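You operate a simulated robot arm through the tools that you are given. There is no shell and no other tool.

You are at the controls of a simulated robot arm. One attempt, no reset.

## Task
Grease the slide under the feed's small flap and shut it again.
Fine: swing the flap well up out of the way; use the pink brush and the red grease tub, put the brush back; the plug stays in its parking socket. Set down upright: pink brush. Where these are worked on the way, their far stop is far enough and under half their travel is too little: small flap. A coat counts when it lies all over at full strength: go over it till it gets no stronger.

The check looks at the end state, three seconds after you hand in, the way a careful person would. Anything else that was tipped, shoved, dropped, spilled or broken makes it a failure.

## Robot
A 6-joint arm with a two-finger gripper, fixed in place. Base frame: the origin is on the floor under the middle of its stand, x ahead of it, y to its left, z up. Units: mm, rad, N and s.
It reaches about 1572 mm from its shoulder. Its first joint turns from -2.897 to 2.897 rad. Payload 2.45 kg.
The TCP is the grasp point between the finger pads, 20 mm short of the fingertips. In the tool frame z runs along the fingers and y along their closing line. The gripper opens to 140 mm; its body begins 168 mm behind the TCP.
Orientation is that of the tool frame in the base frame, as a unit quaternion [x, y, z, w]. With the fingers straight down and closing along the base's y, the tool's x points along the base's -x, its y along +y and its z along -z.

## Interface
- The arm moves only by the tool drive_tool. Its argument "increments" is a list that holds one entry, the list of rows, each a list of 7 numbers: the finger opening in mm, from 0 to 140, then the shift along the tool's x, y, z in units of 20 mm (1.0 is 20 mm), then the turn, a rotation vector about the tool's x, y, z in units of 5 degrees (1.0 is 5 degrees). In form: [[[gripper, x, y, z, ax, ay, az], ...]]. A call has 1 to 20 rows; each row shifts and turns the commanded pose from where the row before left it, along the tool's axes as they then stand. A call with a number of a shift or a turn outside -1 to 1 is refused whole. Each row takes 0.2 s and may step no farther than 50 mm and 0.15 rad from the row before; otherwise, or with a gripper value out of range, the whole call is refused. Where a pose cannot be reached the arm comes as near as it can. A force on the tool above 50 N (or 10 N above the force at the start of the call, whichever is more), or a blocked arm, ends the call early, and 0.2 s more pass. Each finger travels about 45 mm/s and halts on what it meets, pressing with about 28 N; the grip force reading is that of the motor and also rises with nothing between the fingers. The clock runs only during rows and for 0.2 s after the last one: add rows that do not move to give the fingers time. The reply holds the time, the measured pose of the TCP, the force on the tool along the base axes, the opening and the grip force, in the units named above and with some noise, with the torque about the TCP (base axes, N m) and any sound that the robot's microphone picked up.
- Cameras (640 x 400 px; columns grow to the right, rows downward): "scene" is fixed at [50.8, 501.9, 1335.3]; the picture's right is [-0.09, -1.00, 0.00], its down [-0.57, 0.05, -0.82] and it looks along [0.82, -0.08, -0.57] (base axes); focal length 330 px, centre (320, 200). "wrist" rides on the gripper at [78, 11, -209] in the tool frame; the picture's right is [-0.14, 0.99, 0.00], its down [-0.92, -0.13, -0.37] and it looks along [-0.36, -0.05, 0.93] (tool axes); focal length 280 px, centre (320, 200). There is no depth. A picture from a camera that has moved, and an enlarged one, comes with that camera's place and axes in the base frame and with its lens. The place of the scene camera against the robot may be out by one fixed shift of up to 12 mm in any direction.
- capture(camera): a new picture of that camera. No time passes.
- enlarge(camera, box): a new picture of the part [left, top, right, bottom] of that camera's present view, enlarged. No time passes.
- finish_job(): hands the job in; it is judged then, once.

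Nothing tells you positions but the pictures and the camera data. Unless the task says otherwise, let go and move clear before handing in.

The tools are called after "Emit:" as a command line: name --argument value ..., lists and objects as JSON in quotes. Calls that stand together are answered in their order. drive_tool: Moves the arm, as the interface text tells. Its arguments: {"type":"object","properties":{"increments":{"type":"array","items":{"type":"array","items":{"type":"array","items":{"type":"number"}}}}},"required":["increments"]} The other tools are called the same way: capture (camera) takes a picture; enlarge (camera, box) takes an enlarged picture of a part of a camera's view; finish_job () hands the job in.

At the start:

```text
t: 0.0
tcp_pos: [716.6, 172.1, 1092.5]
ee_rot: [0.0, 1.0, 0.0, 0.001]
ft_force: [-0.4, 0.2, 0.5]
torque: [0.0, -0.01, 0.02]
gripper_width: 139.9
grip_force: 0.1
```

scene: 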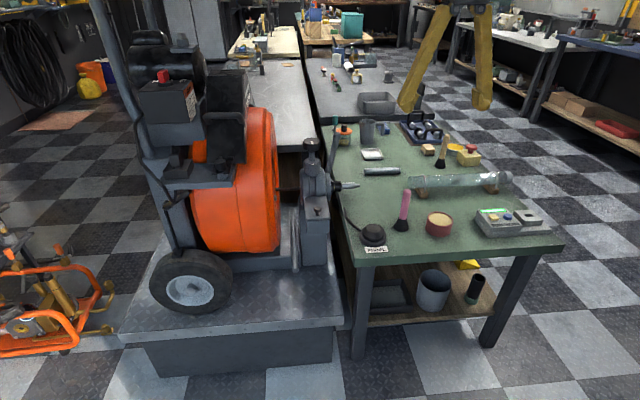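
wrist: 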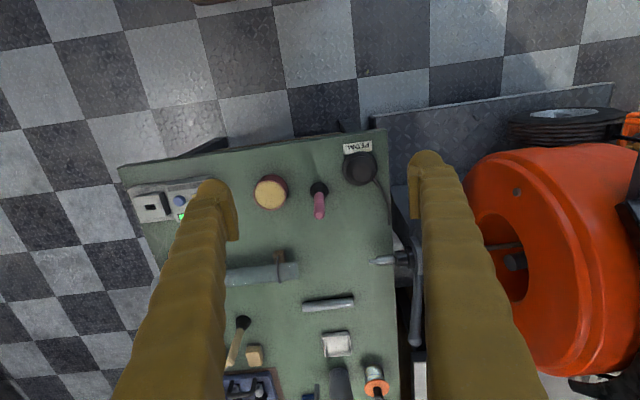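

I see a green bench with a pink brush standing upright, a red round tub, a pedal, and a machine (the feed) on the left of the bench. I'll enlarge the views to find the small flap, the slide and the parking socket.

Emit:
enlarge --camera "scene" --box '[270, 120, 430, 270]'

Emit:
enlarge --camera "scene" --box '[400, 120, 560, 260]'

Emit:
enlarge --camera "scene" --box '[120, 20, 300, 180]'

Emit:
enlarge --camera "wrist" --box '[300, 130, 460, 400]'

```text
2.67 times, centred on (350, 195) of scene
camera zoom: at [50.8, 501.9, 1335.3], right [-0.09, -1.0, 0.0], down [-0.57, 0.05, -0.82], along [0.82, -0.08, -0.57], focal length 879 px, centre (240, 213)
```

zoom: 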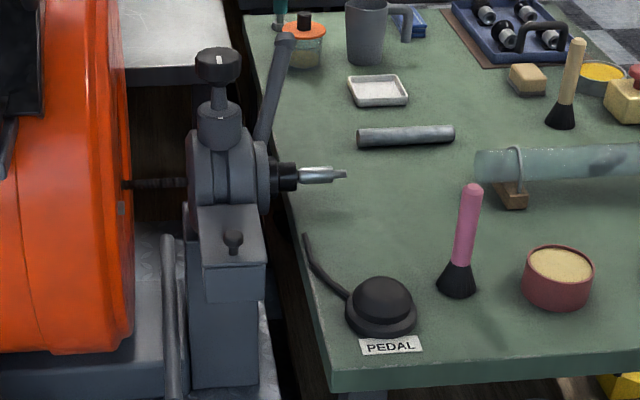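

```text
2.86 times, centred on (480, 190) of scene
camera zoom: at [50.8, 501.9, 1335.3], right [-0.09, -1.0, 0.0], down [-0.57, 0.05, -0.82], along [0.82, -0.08, -0.57], focal length 942 px, centre (-137, 229)
```

zoom: 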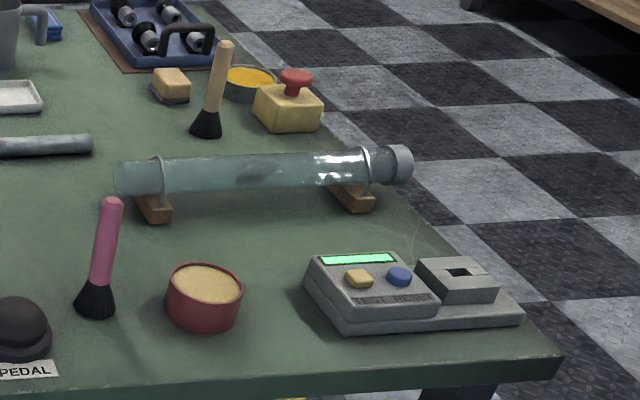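

```text
2.50 times, centred on (210, 100) of scene
camera zoom: at [50.8, 501.9, 1335.3], right [-0.09, -1.0, 0.0], down [-0.57, 0.05, -0.82], along [0.82, -0.08, -0.57], focal length 824 px, centre (595, 450)
```

zoom: 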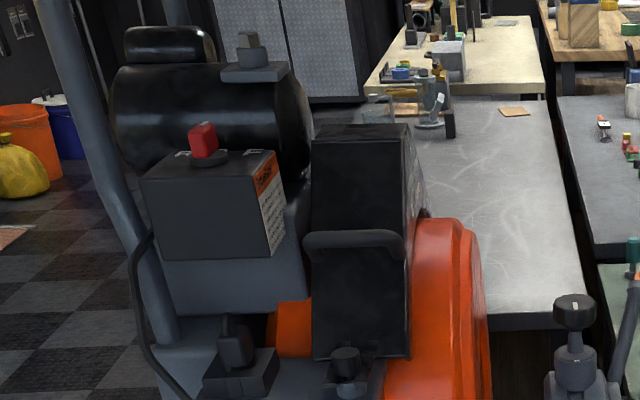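

```text
1.48 times, centred on (380, 265) of wrist
camera zoom: at [638.0, 182.1, 1300.9], right [0.14, 0.99, 0.0], down [0.92, -0.13, 0.37], along [0.37, -0.05, -0.93], focal length 415 px, centre (231, 104)
```

zoom: 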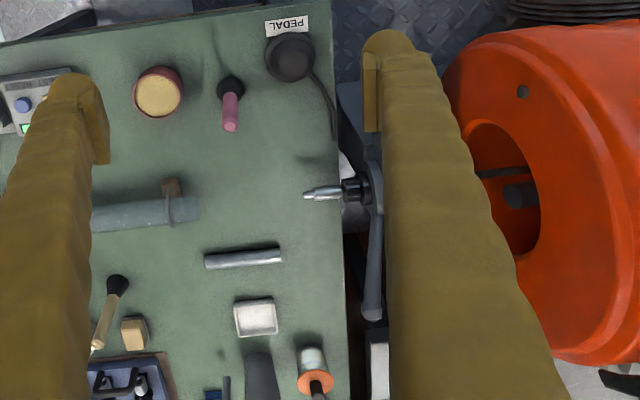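

The feed is the grey unit between the orange drum and the bench, and it may have a small knobbed flap on its front. I'll move the arm left, staying high, so the wrist camera can look at it.

Emit:
drive_tool --increments '[[[140, 0, 1, 0, 0, 0, 0], [140, 0, 1, 0, 0, 0, 0], [140, 0, 1, 0, 0, 0, 0], [140, 0, 1, 0, 0, 0, 0], [140, 0, 1, 0, 0, 0, 0], [140, 0, 1, 0, 0, 0, 0], [140, 0, 1, 0, 0, 0, 0], [140, 0, 1, 0, 0, 0, 0], [140, 0, 1, 0, 0, 0, 0], [140, 0, 1, 0, 0, 0, 0]]]'

Emit:
capture --camera "wrist"

Emit:
capture --camera "scene"

```text
t: 2.2
tcp_pos: [716.6, 370.9, 1092.5]
ee_rot: [0.0, 1.0, -0.001, 0.001]
ft_force: [-0.4, -0.8, 0.1]
torque: [0.05, -0.01, 0.04]
gripper_width: 140.1
grip_force: 0.1
```

```text
taken
camera wrist: at [638.5, 381.5, 1300.6], right [0.14, 0.99, 0.0], down [0.92, -0.13, 0.37], along [0.37, -0.05, -0.93], focal length 280 px, centre (320, 200)
```

wrist: 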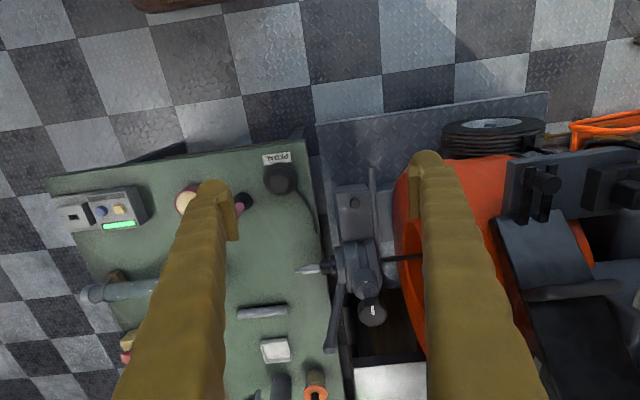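

```text
taken
```

scene: 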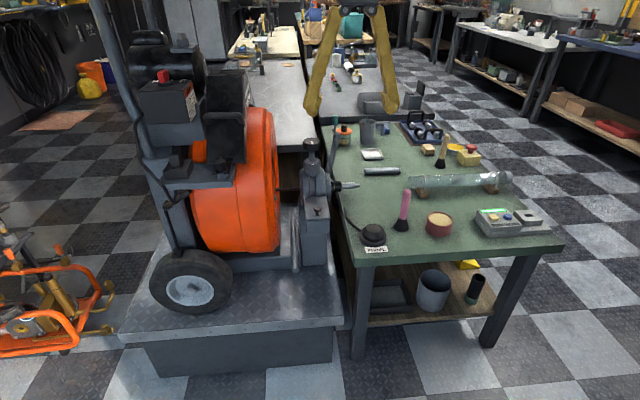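

Emit:
enlarge --camera "wrist" --box '[290, 150, 450, 350]'

Emit:
enlarge --camera "wrist" --box '[480, 130, 640, 330]'

Emit:
enlarge --camera "scene" --box '[280, 130, 360, 280]'

Emit:
enlarge --camera "scene" --box '[160, 130, 240, 200]'

```text
2.00 times, centred on (370, 250) of wrist
camera zoom: at [638.5, 381.5, 1300.6], right [0.14, 0.99, 0.0], down [0.92, -0.13, 0.37], along [0.37, -0.05, -0.93], focal length 561 px, centre (220, 100)
```

zoom: 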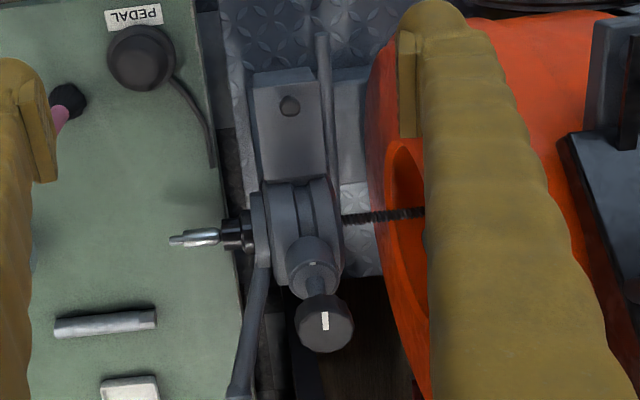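

```text
2.00 times, centred on (560, 230) of wrist
camera zoom: at [638.5, 381.5, 1300.6], right [0.14, 0.99, 0.0], down [0.92, -0.13, 0.37], along [0.37, -0.05, -0.93], focal length 561 px, centre (-160, 140)
```

zoom: 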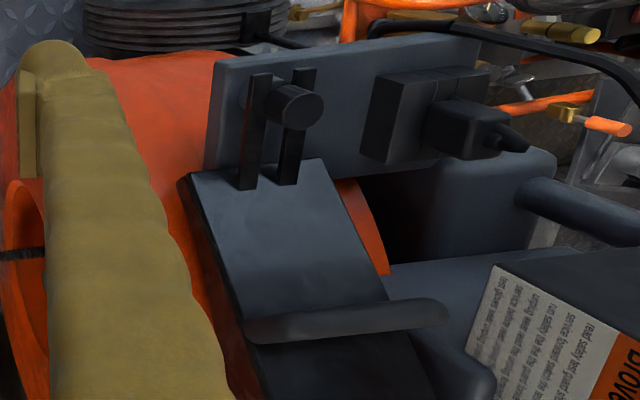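

```text
2.67 times, centred on (320, 205) of scene
camera zoom: at [50.8, 501.9, 1335.3], right [-0.09, -1.0, 0.0], down [-0.57, 0.05, -0.82], along [0.82, -0.08, -0.57], focal length 879 px, centre (320, 187)
```

zoom: 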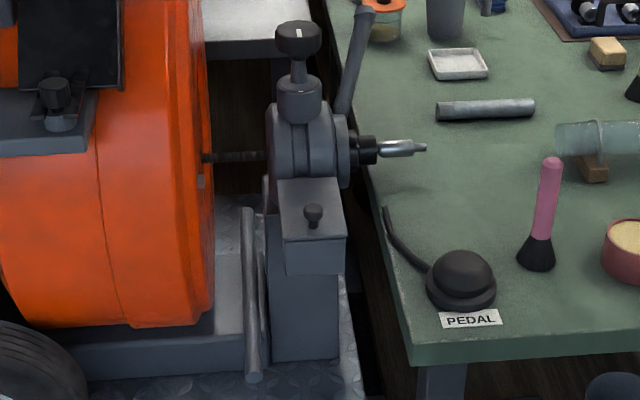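

```text
5.71 times, centred on (200, 165) of scene
camera zoom: at [50.8, 501.9, 1335.3], right [-0.09, -1.0, 0.0], down [-0.57, 0.05, -0.82], along [0.82, -0.08, -0.57], focal length 1883 px, centre (1006, 400)
```

zoom: 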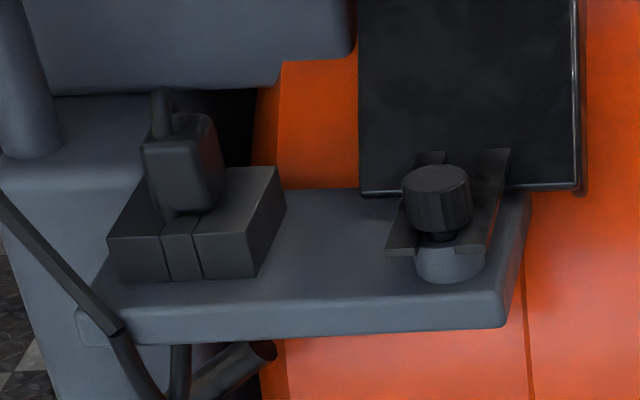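

The flap looks to be the grey lid with the small knob, at about (885, 427, 714) and hinged on the feed-body side. The plug already sits in its parking socket. I'll bring the camera nearer for exact geometry.

Emit:
drive_tool --increments '[[[140, -0.415, 0.32, 0.96, 0, 0, 0], [140, -0.415, 0.32, 0.96, 0, 0, 0], [140, -0.415, 0.32, 0.96, 0, 0, 0], [140, -0.415, 0.32, 0.96, 0, 0, 0], [140, -0.415, 0.32, 0.96, 0, 0, 0], [140, -0.415, 0.32, 0.96, 0, 0, 0], [140, -0.415, 0.32, 0.96, 0, 0, 0], [140, -0.415, 0.32, 0.96, 0, 0, 0], [140, -0.415, 0.32, 0.96, 0, 0, 0], [140, -0.415, 0.32, 0.96, 0, 0, 0]]]'

Emit:
capture --camera "wrist"

Emit:
capture --camera "scene"

```text
t: 4.4
tcp_pos: [802.3, 436.0, 900.2]
ee_rot: [0.0, 1.0, 0.0, 0.001]
ft_force: [-0.1, -0.1, -0.5]
torque: [0.03, -0.01, -0.02]
gripper_width: 139.8
grip_force: 0.0
```

```text
taken
camera wrist: at [722.4, 445.6, 1108.0], right [0.14, 0.99, 0.0], down [0.92, -0.13, 0.37], along [0.37, -0.05, -0.93], focal length 280 px, centre (320, 200)
```

wrist: 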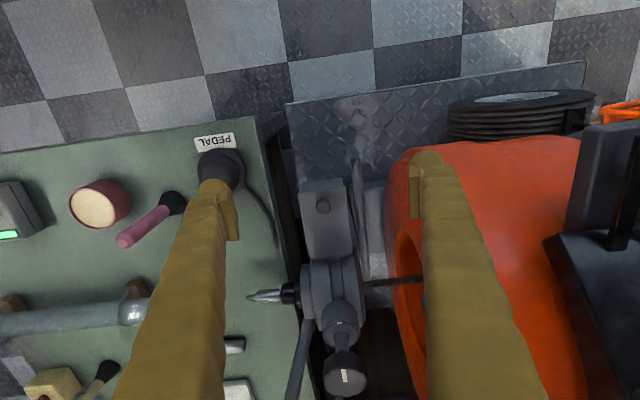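

```text
taken
```

scene: 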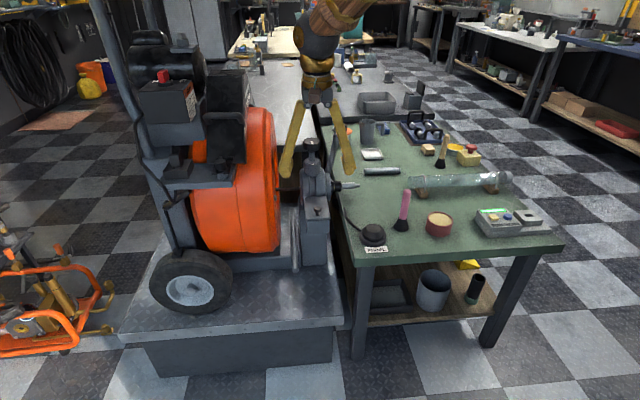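

Emit:
enlarge --camera "wrist" --box '[270, 150, 410, 290]'

Emit:
enlarge --camera "scene" --box '[285, 160, 355, 270]'

Emit:
enlarge --camera "wrist" --box '[50, 150, 260, 280]'

```text
2.86 times, centred on (340, 220) of wrist
camera zoom: at [722.4, 445.6, 1108.0], right [0.14, 0.99, 0.0], down [0.92, -0.13, 0.37], along [0.37, -0.05, -0.93], focal length 801 px, centre (263, 143)
```

zoom: 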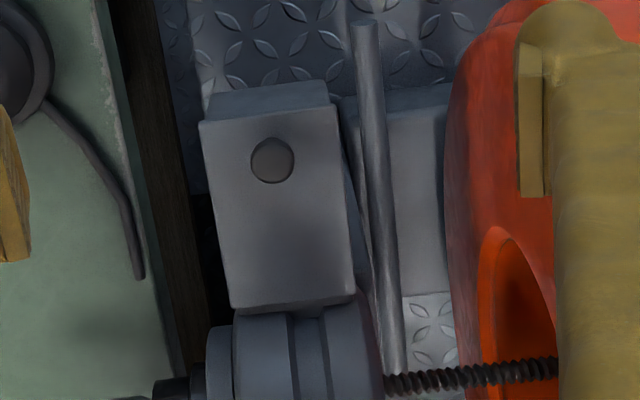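

```text
3.64 times, centred on (320, 215) of scene
camera zoom: at [50.8, 501.9, 1335.3], right [-0.09, -1.0, 0.0], down [-0.57, 0.05, -0.82], along [0.82, -0.08, -0.57], focal length 1198 px, centre (320, 146)
```

zoom: 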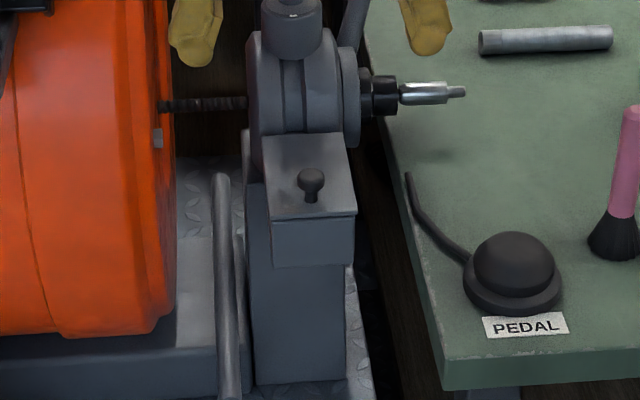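

```text
3.05 times, centred on (155, 215) of wrist
camera zoom: at [722.4, 445.6, 1108.0], right [0.14, 0.99, 0.0], down [0.92, -0.13, 0.37], along [0.37, -0.05, -0.93], focal length 854 px, centre (823, 154)
```

zoom: 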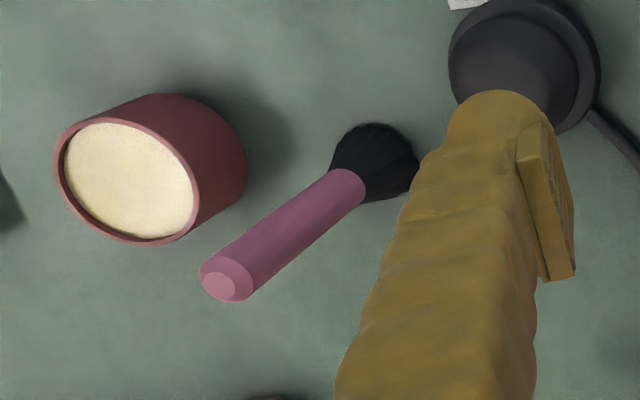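

I place the flap at x 868–987, y 390–466, z≈690, with the knob near (890, 427) and the hinge on the far (+x) edge. The brush is near (880, 142) and the tub near (856, 31). Next I'll tilt the wrist for a low side-on look at the flap and knob.

Emit:
drive_tool --increments '[[[140, 0, 0, 0, 0, -1, 0], [140, 0, 0, 0, 0, -1, 0], [140, 0, 0, 0, 0, -1, 0], [140, 0, 0, 0, 0, -1, 0], [140, 0, 0, 0, 0, -1, 0], [140, 0, 0, 0, 0, -1, 0], [140, 0, 0, 0, 0, -1, 0], [140, 0, 0, 0, 0, -1, 0], [140, 0, 0, 0, 0, -1, 0], [140, 0.54, -0.044, 0.725, 0, 0, 0], [140, 0.54, -0.044, 0.725, 0, 0, 0], [140, 0.54, -0.044, 0.725, 0, 0, 0], [140, 0.54, -0.044, 0.725, 0, 0, 0], [140, 0.54, -0.044, 0.725, 0, 0, 0], [140, 0.54, -0.044, 0.725, 0, 0, 0]]]'

Emit:
capture --camera "wrist"

Emit:
capture --camera "scene"

```text
t: 7.6
tcp_pos: [812.8, 430.3, 792.8]
ee_rot: [0.001, 0.924, -0.001, 0.383]
ft_force: [-0.2, -0.6, 0.5]
torque: [0.03, 0.03, -0.03]
gripper_width: 140.1
grip_force: 0.0
```

```text
taken
camera wrist: at [610.6, 441.2, 884.2], right [0.1, 0.99, 0.1], down [0.39, -0.13, 0.91], along [0.92, -0.05, -0.4], focal length 280 px, centre (320, 200)
```

wrist: 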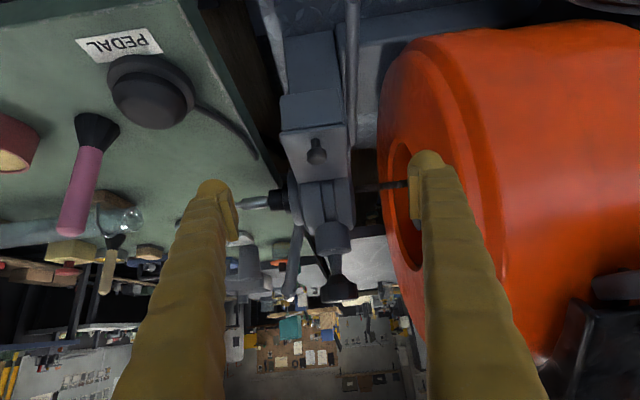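

```text
taken
```

scene: 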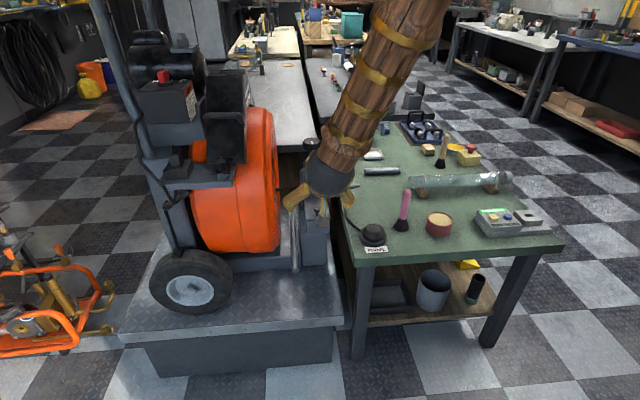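

Emit:
enlarge --camera "wrist" --box '[260, 80, 380, 200]'

Emit:
enlarge --camera "wrist" --box '[250, 160, 390, 310]'

Emit:
enlarge --camera "wrist" --box '[0, 80, 220, 250]'

```text
3.33 times, centred on (320, 140) of wrist
camera zoom: at [610.6, 441.2, 884.2], right [0.1, 0.99, 0.1], down [0.39, -0.13, 0.91], along [0.92, -0.05, -0.4], focal length 935 px, centre (320, 400)
```

zoom: 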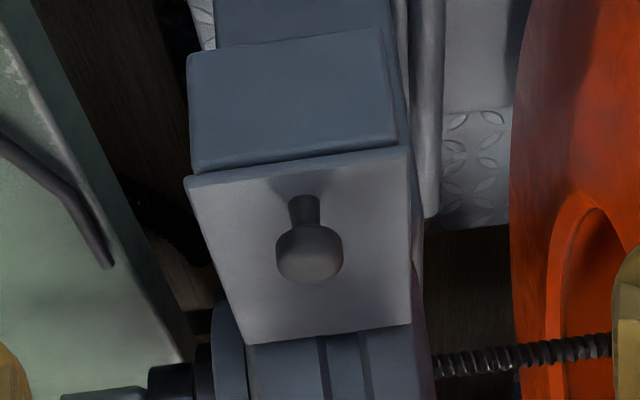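

```text
2.67 times, centred on (320, 235) of wrist
camera zoom: at [610.6, 441.2, 884.2], right [0.1, 0.99, 0.1], down [0.39, -0.13, 0.91], along [0.92, -0.05, -0.4], focal length 748 px, centre (320, 107)
```

zoom: 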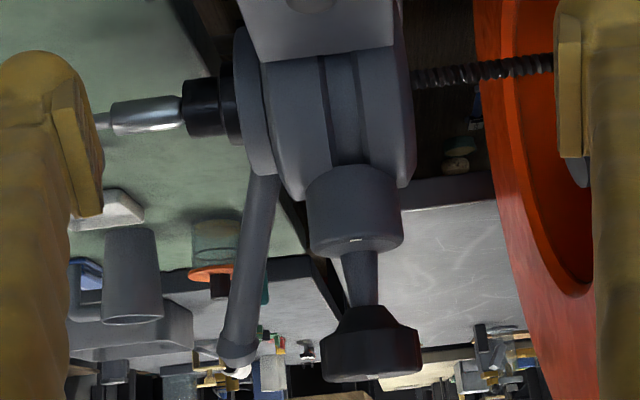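

```text
2.35 times, centred on (110, 165) of wrist
camera zoom: at [610.6, 441.2, 884.2], right [0.1, 0.99, 0.1], down [0.39, -0.13, 0.91], along [0.92, -0.05, -0.4], focal length 660 px, centre (814, 282)
```

zoom: 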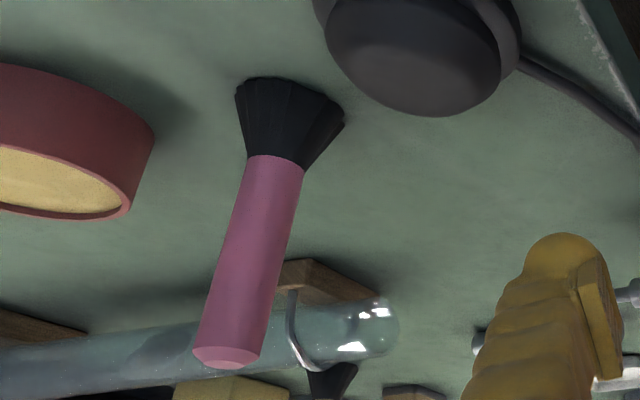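

The knob is a 23 mm ball centred at about (890, 427.6, 705). The lid top lies at z≈683 with its hinge edge near x≈995. I'll straighten the tool, narrow the fingers and hover above the knob.

Emit:
drive_tool --increments '[[[70, 0, 0, 0, 0, 1, 0], [70, 0, 0, 0, 0, 1, 0], [70, 0, 0, 0, 0, 1, 0], [70, 0, 0, 0, 0, 1, 0], [70, 0, 0, 0, 0, 1, 0], [70, 0, 0, 0, 0, 1, 0], [70, 0, 0, 0, 0, 1, 0], [70, 0, 0, 0, 0, 1, 0], [70, 0, 0, 0, 0, 1, 0], [70, -0.77, -0.027, 0.3, 0, 0, 0], [70, -0.77, -0.027, 0.3, 0, 0, 0], [70, -0.77, -0.027, 0.3, 0, 0, 0], [70, -0.77, -0.027, 0.3, 0, 0, 0], [70, -0.77, -0.027, 0.3, 0, 0, 0]]]'

Emit:
capture --camera "wrist"

Emit:
enlarge --camera "scene" --box '[275, 140, 365, 250]'

```text
t: 10.6
tcp_pos: [891.0, 427.0, 763.3]
ee_rot: [0.0, 1.0, 0.0, 0.001]
ft_force: [-0.2, 0.3, 0.5]
torque: [0.03, 0.01, 0.02]
gripper_width: 69.8
grip_force: 0.0
```

```text
taken
camera wrist: at [813.8, 437.8, 971.4], right [0.14, 0.99, 0.0], down [0.92, -0.13, 0.37], along [0.37, -0.05, -0.93], focal length 280 px, centre (320, 200)
```

wrist: 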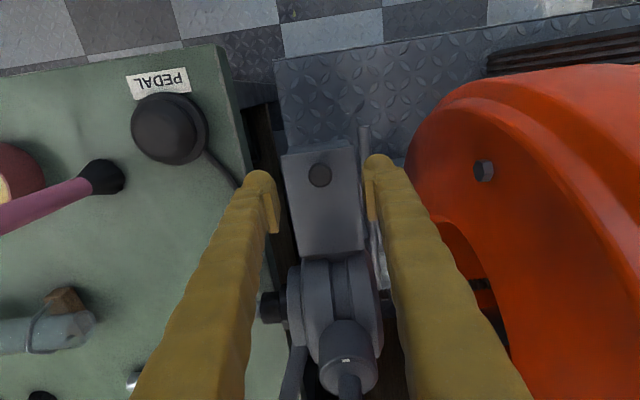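

```text
3.64 times, centred on (320, 195) of scene
camera zoom: at [50.8, 501.9, 1335.3], right [-0.09, -1.0, 0.0], down [-0.57, 0.05, -0.82], along [0.82, -0.08, -0.57], focal length 1198 px, centre (320, 218)
```

zoom: 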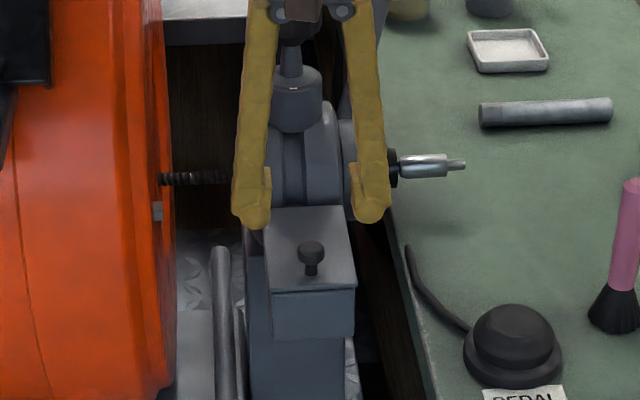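

The TCP is directly over the knob. I'll descend and close on it.

Emit:
drive_tool --increments '[[[70, 0, 0, 0.575, 0, 0, 0], [70, 0, 0, 0.575, 0, 0, 0], [70, 0, 0, 0.575, 0, 0, 0], [70, 0, 0, 0.575, 0, 0, 0], [70, 0, 0, 0.575, 0, 0, 0]]]'

Emit:
enlarge --camera "scene" --box '[275, 140, 365, 250]'

Emit:
capture --camera "wrist"

```text
t: 11.8
tcp_pos: [892.4, 427.5, 704.0]
ee_rot: [0.0, 1.0, 0.0, 0.0]
ft_force: [0.1, 0.2, -0.4]
torque: [0.02, -0.01, 0.03]
gripper_width: 70.1
grip_force: 0.1
```

```text
3.64 times, centred on (320, 195) of scene
camera zoom: at [50.8, 501.9, 1335.3], right [-0.09, -1.0, 0.0], down [-0.57, 0.05, -0.82], along [0.82, -0.08, -0.57], focal length 1198 px, centre (320, 218)
```

zoom: 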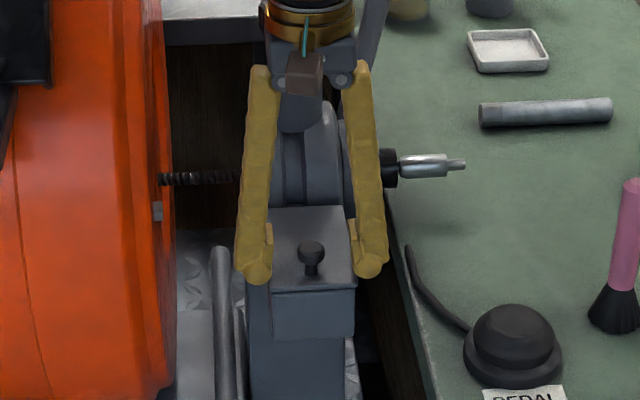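

```text
taken
camera wrist: at [814.3, 437.8, 913.0], right [0.14, 0.99, 0.0], down [0.92, -0.13, 0.37], along [0.37, -0.05, -0.93], focal length 280 px, centre (320, 200)
```

wrist: 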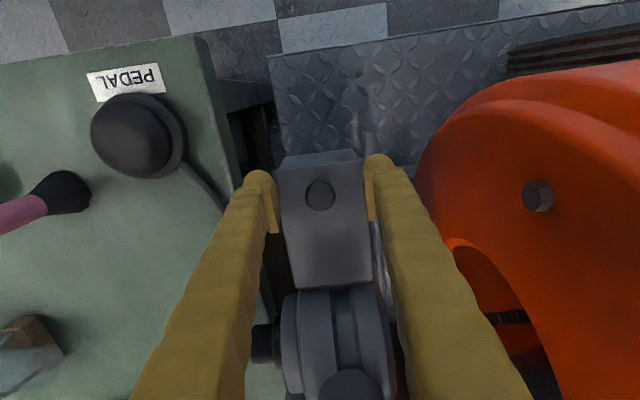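

The knob is centred between the pads with no contact force, so I'll close on it.

Emit:
drive_tool --increments '[[[70, 0, 0, -0.08, 0, 0, 0], [50, 0, 0, 0, 0, 0, 0], [30, 0, 0, 0, 0, 0, 0], [18, 0, 0, 0, 0, 0, 0], [18, 0, 0, 0, 0, 0, 0], [18, 0, 0, 0, 0, 0, 0]]]'

Emit:
enlarge --camera "wrist" --box '[250, 120, 390, 300]'

```text
t: 13.2
tcp_pos: [892.7, 427.9, 707.2]
ee_rot: [0.001, 1.0, 0.0, 0.001]
ft_force: [0.3, 4.9, 0.5]
torque: [0.04, 0.06, -0.03]
gripper_width: 19.4
grip_force: 28.1
```

```text
2.22 times, centred on (320, 210) of wrist
camera zoom: at [814.2, 438.1, 915.1], right [0.14, 0.99, 0.0], down [0.92, -0.13, 0.37], along [0.37, -0.05, -0.93], focal length 623 px, centre (320, 178)
```

zoom: 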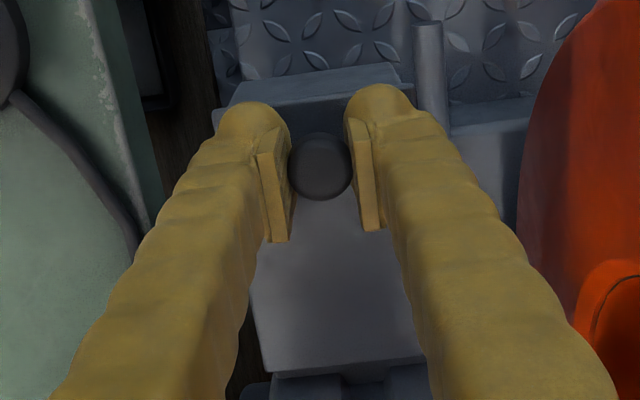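

The knob is held at 19.4 mm wide. I'll re-grip a few mm higher so the fingertips clear the lid as it pivots, then start swinging it up along the hinge arc with the tool kept vertical.

Emit:
drive_tool --increments '[[[30, 0, 0, 0, 0, 0, 0], [30, 0, 0, -0.15, 0, 0, 0], [17, 0, 0, 0, 0, 0, 0], [17, 0, 0, 0, 0, 0, 0], [17, -0.14, 0, -0.44, 0, 0, 0], [17, -0.14, 0, -0.44, 0, 0, 0], [17, -0.21, 0, -0.41, 0, 0, 0], [17, -0.21, 0, -0.41, 0, 0, 0]]]'

Emit:
capture --camera "wrist"

Emit:
enlarge --camera "scene" --box '[275, 140, 365, 250]'

```text
t: 15.0
tcp_pos: [905.2, 427.7, 744.4]
ee_rot: [0.0, 1.0, -0.001, 0.001]
ft_force: [-3.9, -0.5, 0.2]
torque: [-0.01, 0.73, 0.0]
gripper_width: 20.3
grip_force: 27.9
```

```text
taken
camera wrist: at [828.2, 438.1, 953.5], right [0.14, 0.99, 0.0], down [0.92, -0.13, 0.37], along [0.37, -0.05, -0.93], focal length 280 px, centre (320, 200)
```

wrist: 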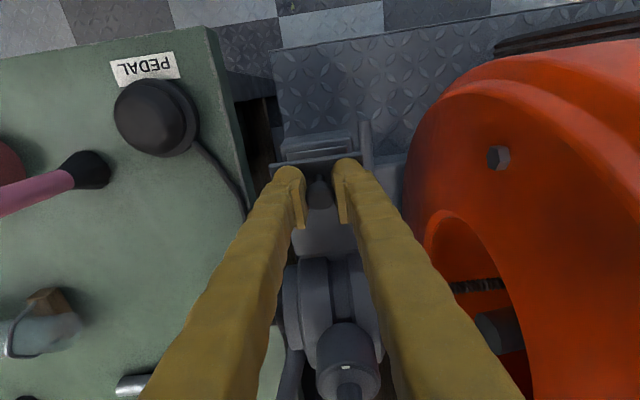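

```text
3.64 times, centred on (320, 195) of scene
camera zoom: at [50.8, 501.9, 1335.3], right [-0.09, -1.0, 0.0], down [-0.57, 0.05, -0.82], along [0.82, -0.08, -0.57], focal length 1198 px, centre (320, 218)
```

zoom: 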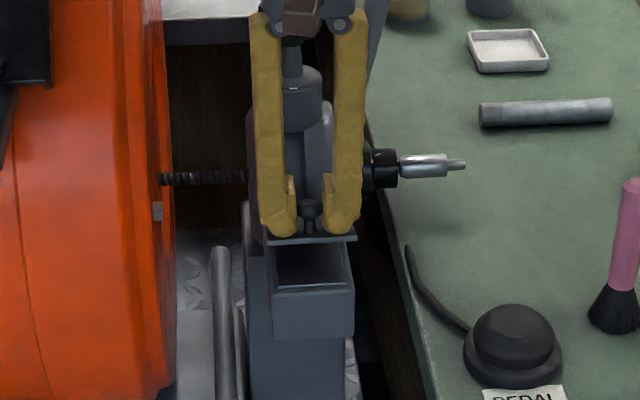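

The lid is lifting around its far edge with very little force. I'll carry on along the arc.

Emit:
drive_tool --increments '[[[17, -0.285, 0, -0.3625, 0, 0, 0], [17, -0.285, 0, -0.3625, 0, 0, 0], [17, -0.3425, 0, -0.3075, 0, 0, 0], [17, -0.3425, 0, -0.3075, 0, 0, 0]]]'

Emit:
capture --camera "wrist"

Emit:
enlarge --camera "scene" --box '[275, 140, 365, 250]'

```text
t: 16.0
tcp_pos: [932.8, 429.2, 771.5]
ee_rot: [0.0, 1.0, 0.001, 0.001]
ft_force: [4.5, 13.8, 0.8]
torque: [0.08, 0.75, -0.08]
gripper_width: 21.1
grip_force: 27.6
```

```text
taken
camera wrist: at [853.4, 438.0, 979.4], right [0.14, 0.99, 0.0], down [0.92, -0.13, 0.37], along [0.37, -0.05, -0.93], focal length 280 px, centre (320, 200)
```

wrist: 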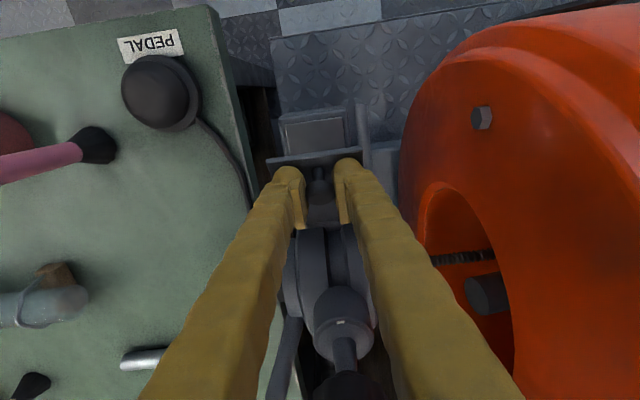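

```text
3.64 times, centred on (320, 195) of scene
camera zoom: at [50.8, 501.9, 1335.3], right [-0.09, -1.0, 0.0], down [-0.57, 0.05, -0.82], along [0.82, -0.08, -0.57], focal length 1198 px, centre (320, 218)
```

zoom: 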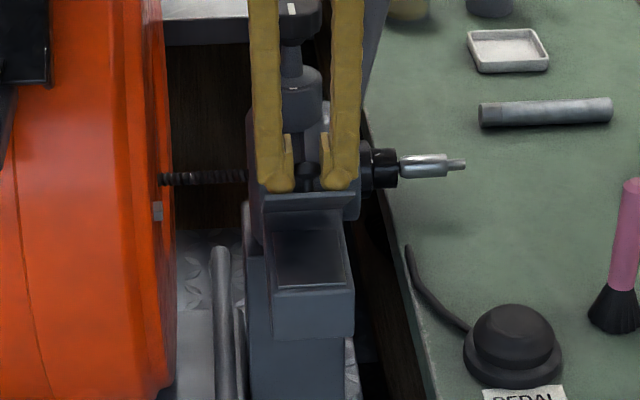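

Emit:
drive_tool --increments '[[[17, -0.3925, 0.04, -0.2425, 0, 0, 0], [17, -0.3925, 0.04, -0.2425, 0, 0, 0], [17, -0.4275, 0, -0.1725, 0, 0, 0], [17, -0.4275, 0, -0.1725, 0, 0, 0]]]'

Emit:
capture --camera "wrist"

Emit:
enlarge --camera "scene" --box '[275, 140, 365, 250]'

```text
t: 17.0
tcp_pos: [964.0, 428.2, 787.5]
ee_rot: [0.001, 1.0, -0.001, 0.0]
ft_force: [-3.7, -29.9, -0.9]
torque: [-0.09, 0.82, 0.17]
gripper_width: 21.5
grip_force: 28.1
```

```text
taken
camera wrist: at [886.6, 438.6, 995.9], right [0.14, 0.99, 0.0], down [0.92, -0.13, 0.37], along [0.36, -0.05, -0.93], focal length 280 px, centre (320, 200)
```

wrist: 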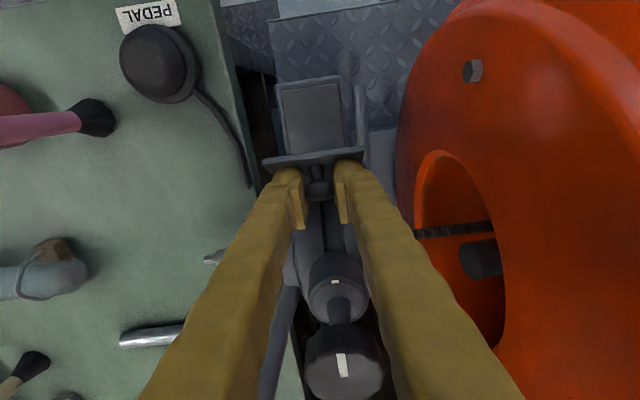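

```text
3.64 times, centred on (320, 195) of scene
camera zoom: at [50.8, 501.9, 1335.3], right [-0.09, -1.0, 0.0], down [-0.57, 0.05, -0.82], along [0.82, -0.08, -0.57], focal length 1198 px, centre (320, 218)
```

zoom: 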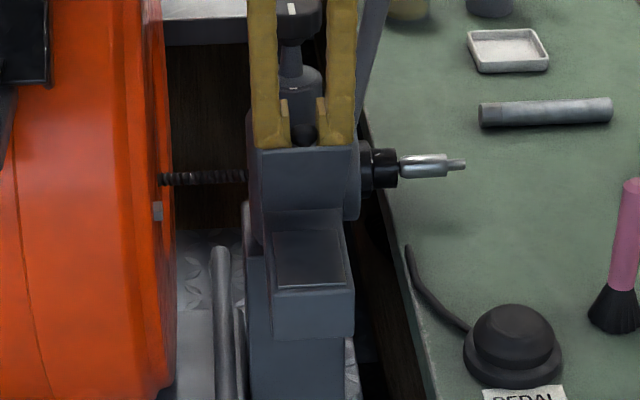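

The lid is about 60–65° up and the slide is visible inside the box. I'll ease off the sideways load and carry on toward the stop.

Emit:
drive_tool --increments '[[[17, 0, -0.05, 0, 0, 0, 0], [17, -0.4525, 0, -0.095, 0, 0, 0], [17, -0.4525, 0, -0.095, 0, 0, 0]]]'

Emit:
capture --camera "wrist"

Emit:
enlarge --camera "scene" --box '[275, 140, 365, 250]'

```text
t: 17.8
tcp_pos: [982.0, 428.3, 791.8]
ee_rot: [0.001, 1.0, 0.0, 0.0]
ft_force: [-4.5, -36.8, -0.4]
torque: [-0.09, 0.72, 0.31]
gripper_width: 20.8
grip_force: 28.3
```

```text
taken
camera wrist: at [904.9, 438.6, 999.9], right [0.14, 0.99, 0.0], down [0.92, -0.13, 0.37], along [0.36, -0.05, -0.93], focal length 280 px, centre (320, 200)
```

wrist: 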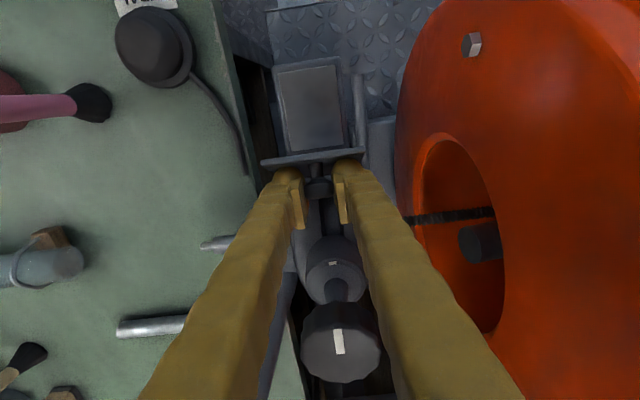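

```text
3.64 times, centred on (320, 195) of scene
camera zoom: at [50.8, 501.9, 1335.3], right [-0.09, -1.0, 0.0], down [-0.57, 0.05, -0.82], along [0.82, -0.08, -0.57], focal length 1198 px, centre (320, 218)
```

zoom: 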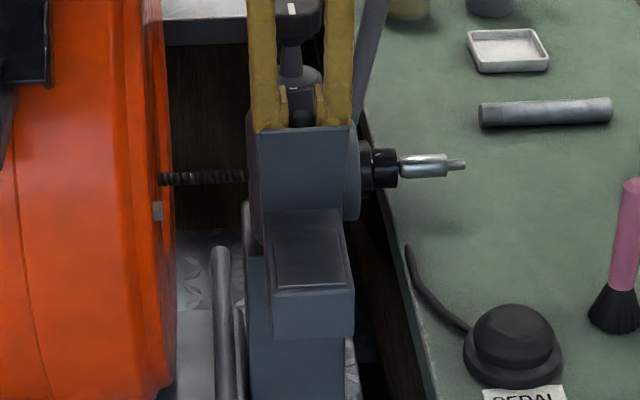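

Emit:
drive_tool --increments '[[[17, 0, -0.05, 0, 0, 0, 0]]]'

```text
t: 18.2
tcp_pos: [982.3, 427.7, 790.7]
ee_rot: [0.0, 1.0, 0.0, 0.0]
ft_force: [-3.5, -30.0, -0.7]
torque: [-0.05, 0.6, 0.24]
gripper_width: 20.8
grip_force: 27.9
```

Emit:
drive_tool --increments '[[[17, 0, -0.1, 0, 0, 0, 0], [17, 0, -0.05, 0, 0, 0, 0]]]'

```text
t: 18.8
tcp_pos: [983.2, 427.9, 790.8]
ee_rot: [0.0, 1.0, 0.001, 0.0]
ft_force: [5.4, 18.8, 0.0]
torque: [0.13, -0.26, -0.08]
gripper_width: 20.9
grip_force: 27.6
```

Emit:
drive_tool --increments '[[[17, -0.2, 0.04, -0.015, 0, 0, 0], [17, -0.25, 0, -0.01, 0, 0, 0], [17, -0.25, 0, 0, 0, 0, 0], [17, -0.2, 0, 0, 0, 0, 0]]]'

Emit:
capture --camera "wrist"

Emit:
enlarge --camera "scene" --box '[275, 140, 365, 250]'

```text
t: 19.8
tcp_pos: [1001.9, 427.5, 792.4]
ee_rot: [0.0, 1.0, 0.001, 0.001]
ft_force: [-4.8, 47.5, 0.2]
torque: [0.25, 0.49, -0.44]
gripper_width: 20.5
grip_force: 28.1
```

```text
taken
camera wrist: at [922.6, 437.5, 1000.9], right [0.14, 0.99, 0.0], down [0.92, -0.13, 0.37], along [0.37, -0.05, -0.93], focal length 280 px, centre (320, 200)
```

wrist: 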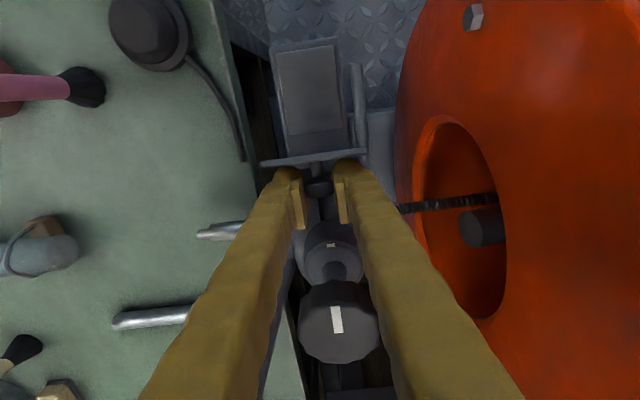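

```text
3.64 times, centred on (320, 195) of scene
camera zoom: at [50.8, 501.9, 1335.3], right [-0.09, -1.0, 0.0], down [-0.57, 0.05, -0.82], along [0.82, -0.08, -0.57], focal length 1198 px, centre (320, 218)
```

zoom: 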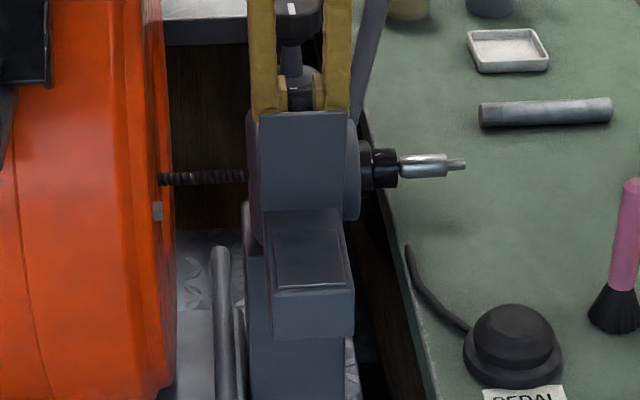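

Emit:
drive_tool --increments '[[[17, 0, 0.06, 0, 0, 0, 0]]]'

```text
t: 20.2
tcp_pos: [1000.3, 427.3, 793.1]
ee_rot: [0.0, 1.0, 0.001, 0.0]
ft_force: [-3.4, 42.6, -1.0]
torque: [0.25, 0.27, -0.39]
gripper_width: 20.8
grip_force: 27.8
```

Emit:
drive_tool --increments '[[[17, 0, 0.06, 0, 0, 0, 0], [17, 0, 0.03, 0, 0, 0, 0]]]'

```text
t: 20.8
tcp_pos: [1002.0, 427.3, 791.7]
ee_rot: [0.001, 1.0, 0.0, 0.0]
ft_force: [-1.4, 25.5, 0.1]
torque: [0.13, 0.12, -0.18]
gripper_width: 20.2
grip_force: 28.3
```

Emit:
drive_tool --increments '[[[17, 0, 0.06, 0, 0, 0, 0], [17, -0.2, 0.0, 0, 0, 0, 0], [17, -0.2, 0, 0.01, 0, 0, 0]]]'

Emit:
enlarge --camera "scene" --box '[275, 140, 365, 250]'

Emit:
enlarge --camera "wrist" --box '[240, 100, 400, 380]'

```text
t: 21.6
tcp_pos: [1007.8, 428.1, 791.0]
ee_rot: [0.0, 1.0, -0.002, 0.0]
ft_force: [-7.1, -3.6, 0.1]
torque: [-0.04, 0.69, 0.01]
gripper_width: 19.4
grip_force: 28.0
```

```text
3.64 times, centred on (320, 195) of scene
camera zoom: at [50.8, 501.9, 1335.3], right [-0.09, -1.0, 0.0], down [-0.57, 0.05, -0.82], along [0.82, -0.08, -0.57], focal length 1198 px, centre (320, 218)
```

zoom: 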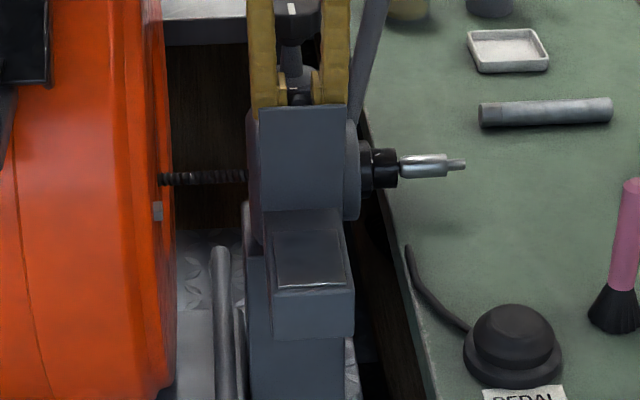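

```text
1.43 times, centred on (320, 240) of wrist
camera zoom: at [931.0, 438.4, 999.3], right [0.14, 0.99, 0.0], down [0.92, -0.13, 0.37], along [0.36, -0.05, -0.93], focal length 401 px, centre (320, 143)
```

zoom: 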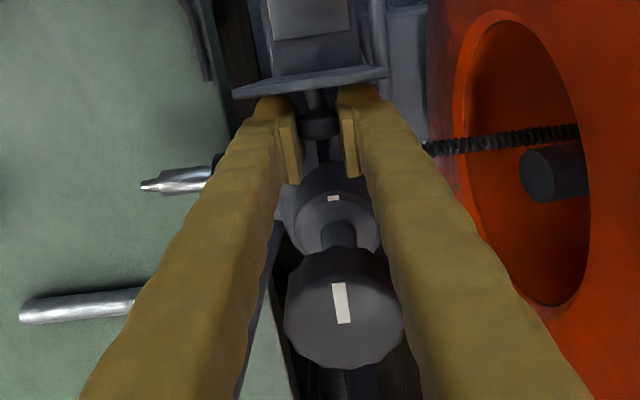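

Emit:
drive_tool --increments '[[[17, -0.2, 0.0, 0.01, 0, 0, 0], [17, -0.2, 0, 0.02, 0, 0, 0]]]'

Emit:
enlarge --camera "wrist" --box '[240, 100, 400, 380]'

```text
t: 22.2
tcp_pos: [1016.1, 428.1, 789.5]
ee_rot: [0.001, 1.0, -0.001, 0.0]
ft_force: [-8.1, -19.7, -0.1]
torque: [-0.01, 0.6, 0.16]
gripper_width: 19.6
grip_force: 27.9
```

```text
1.43 times, centred on (320, 240) of wrist
camera zoom: at [939.0, 438.5, 999.0], right [0.14, 0.99, 0.0], down [0.92, -0.13, 0.37], along [0.37, -0.05, -0.93], focal length 401 px, centre (320, 143)
```

zoom: 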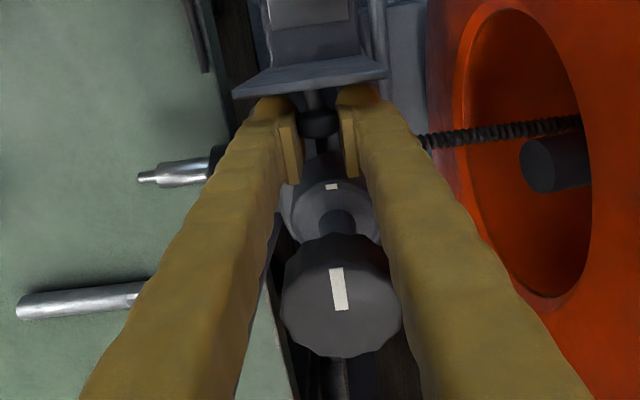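

Emit:
drive_tool --increments '[[[17, -0.15, -0.05, 0.02, 0, 0, 0], [17, -0.15, 0, 0.03, 0, 0, 0]]]'

Emit:
enlarge --camera "wrist" --box '[240, 100, 400, 380]'

Emit:
enlarge --camera "scene" --box '[275, 140, 365, 250]'

```text
t: 22.8
tcp_pos: [1023.1, 427.9, 790.1]
ee_rot: [0.0, 1.0, 0.0, 0.0]
ft_force: [-8.2, -19.1, -0.5]
torque: [-0.01, 0.64, 0.18]
gripper_width: 20.0
grip_force: 27.9
```

```text
1.43 times, centred on (320, 240) of wrist
camera zoom: at [944.8, 438.3, 998.5], right [0.14, 0.99, 0.0], down [0.92, -0.13, 0.37], along [0.37, -0.05, -0.93], focal length 401 px, centre (320, 143)
```

zoom: 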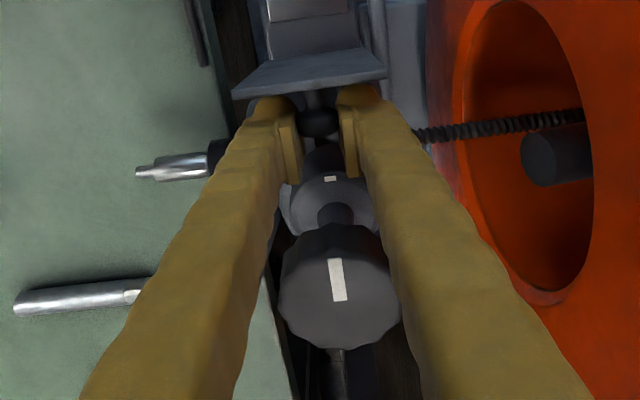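

```text
3.64 times, centred on (320, 195) of scene
camera zoom: at [50.8, 501.9, 1335.3], right [-0.09, -1.0, 0.0], down [-0.57, 0.05, -0.82], along [0.82, -0.08, -0.57], focal length 1198 px, centre (320, 218)
```

zoom: 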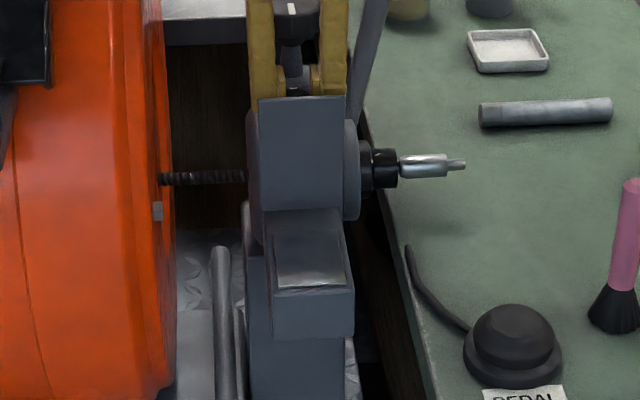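

Emit:
drive_tool --increments '[[[17, -0.15, -0.04, 0.02, 0, 0, 0], [17, -0.1, -0.02, 0.03, 0, 0, 0]]]'

Emit:
enlarge --camera "wrist" --box '[240, 100, 400, 380]'

```text
t: 23.4
tcp_pos: [1027.9, 427.5, 790.1]
ee_rot: [0.0, 1.0, 0.0, 0.0]
ft_force: [-17.6, -13.7, 0.3]
torque: [0.01, -0.09, 0.14]
gripper_width: 19.7
grip_force: 27.7
```

```text
1.43 times, centred on (320, 240) of wrist
camera zoom: at [949.8, 438.1, 998.0], right [0.14, 0.99, 0.0], down [0.92, -0.13, 0.37], along [0.37, -0.05, -0.93], focal length 401 px, centre (320, 143)
```

zoom: 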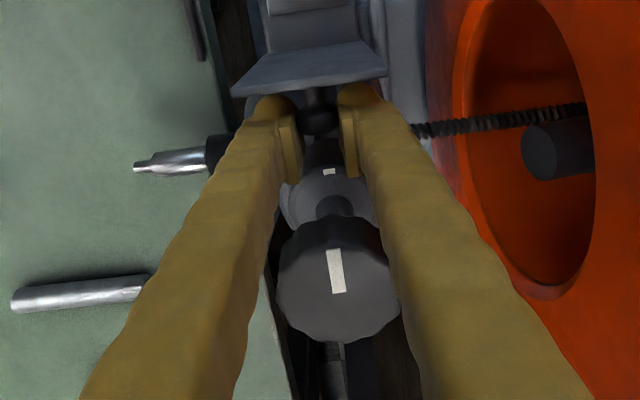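

The resistance has risen, so the flap is at or near its stop and past vertical. I'll release the knob gently and see if it stays up.

Emit:
drive_tool --increments '[[[24, 0, 0, 0, 0, 0, 0], [40, 0, 0, 0, 0, 0, 0], [60, 0, 0, 0, 0, 0, 0], [60, 0, 0, 0, 0, 0, 0]]]'

Emit:
capture --camera "wrist"

Emit:
enlarge --camera "scene" --box '[275, 140, 365, 250]'

```text
t: 24.4
tcp_pos: [1028.4, 427.8, 790.2]
ee_rot: [-0.001, 1.0, 0.0, 0.001]
ft_force: [-0.2, 0.0, 0.6]
torque: [0.02, 0.02, -0.01]
gripper_width: 60.3
grip_force: 0.0
```

```text
taken
camera wrist: at [950.0, 437.7, 998.0], right [0.14, 0.99, 0.0], down [0.92, -0.13, 0.37], along [0.37, -0.05, -0.93], focal length 280 px, centre (320, 200)
```

wrist: 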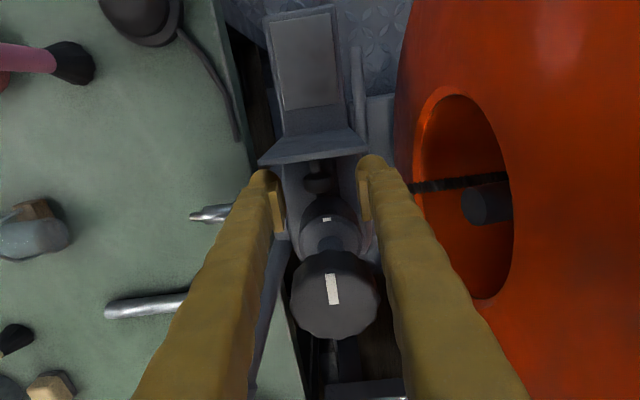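

```text
3.64 times, centred on (320, 195) of scene
camera zoom: at [50.8, 501.9, 1335.3], right [-0.09, -1.0, 0.0], down [-0.57, 0.05, -0.82], along [0.82, -0.08, -0.57], focal length 1198 px, centre (320, 218)
```

zoom: 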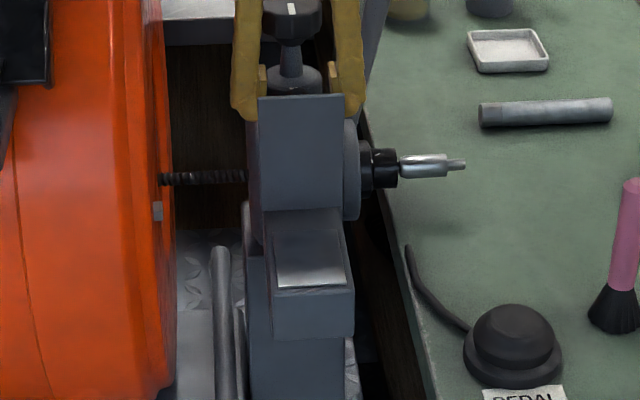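

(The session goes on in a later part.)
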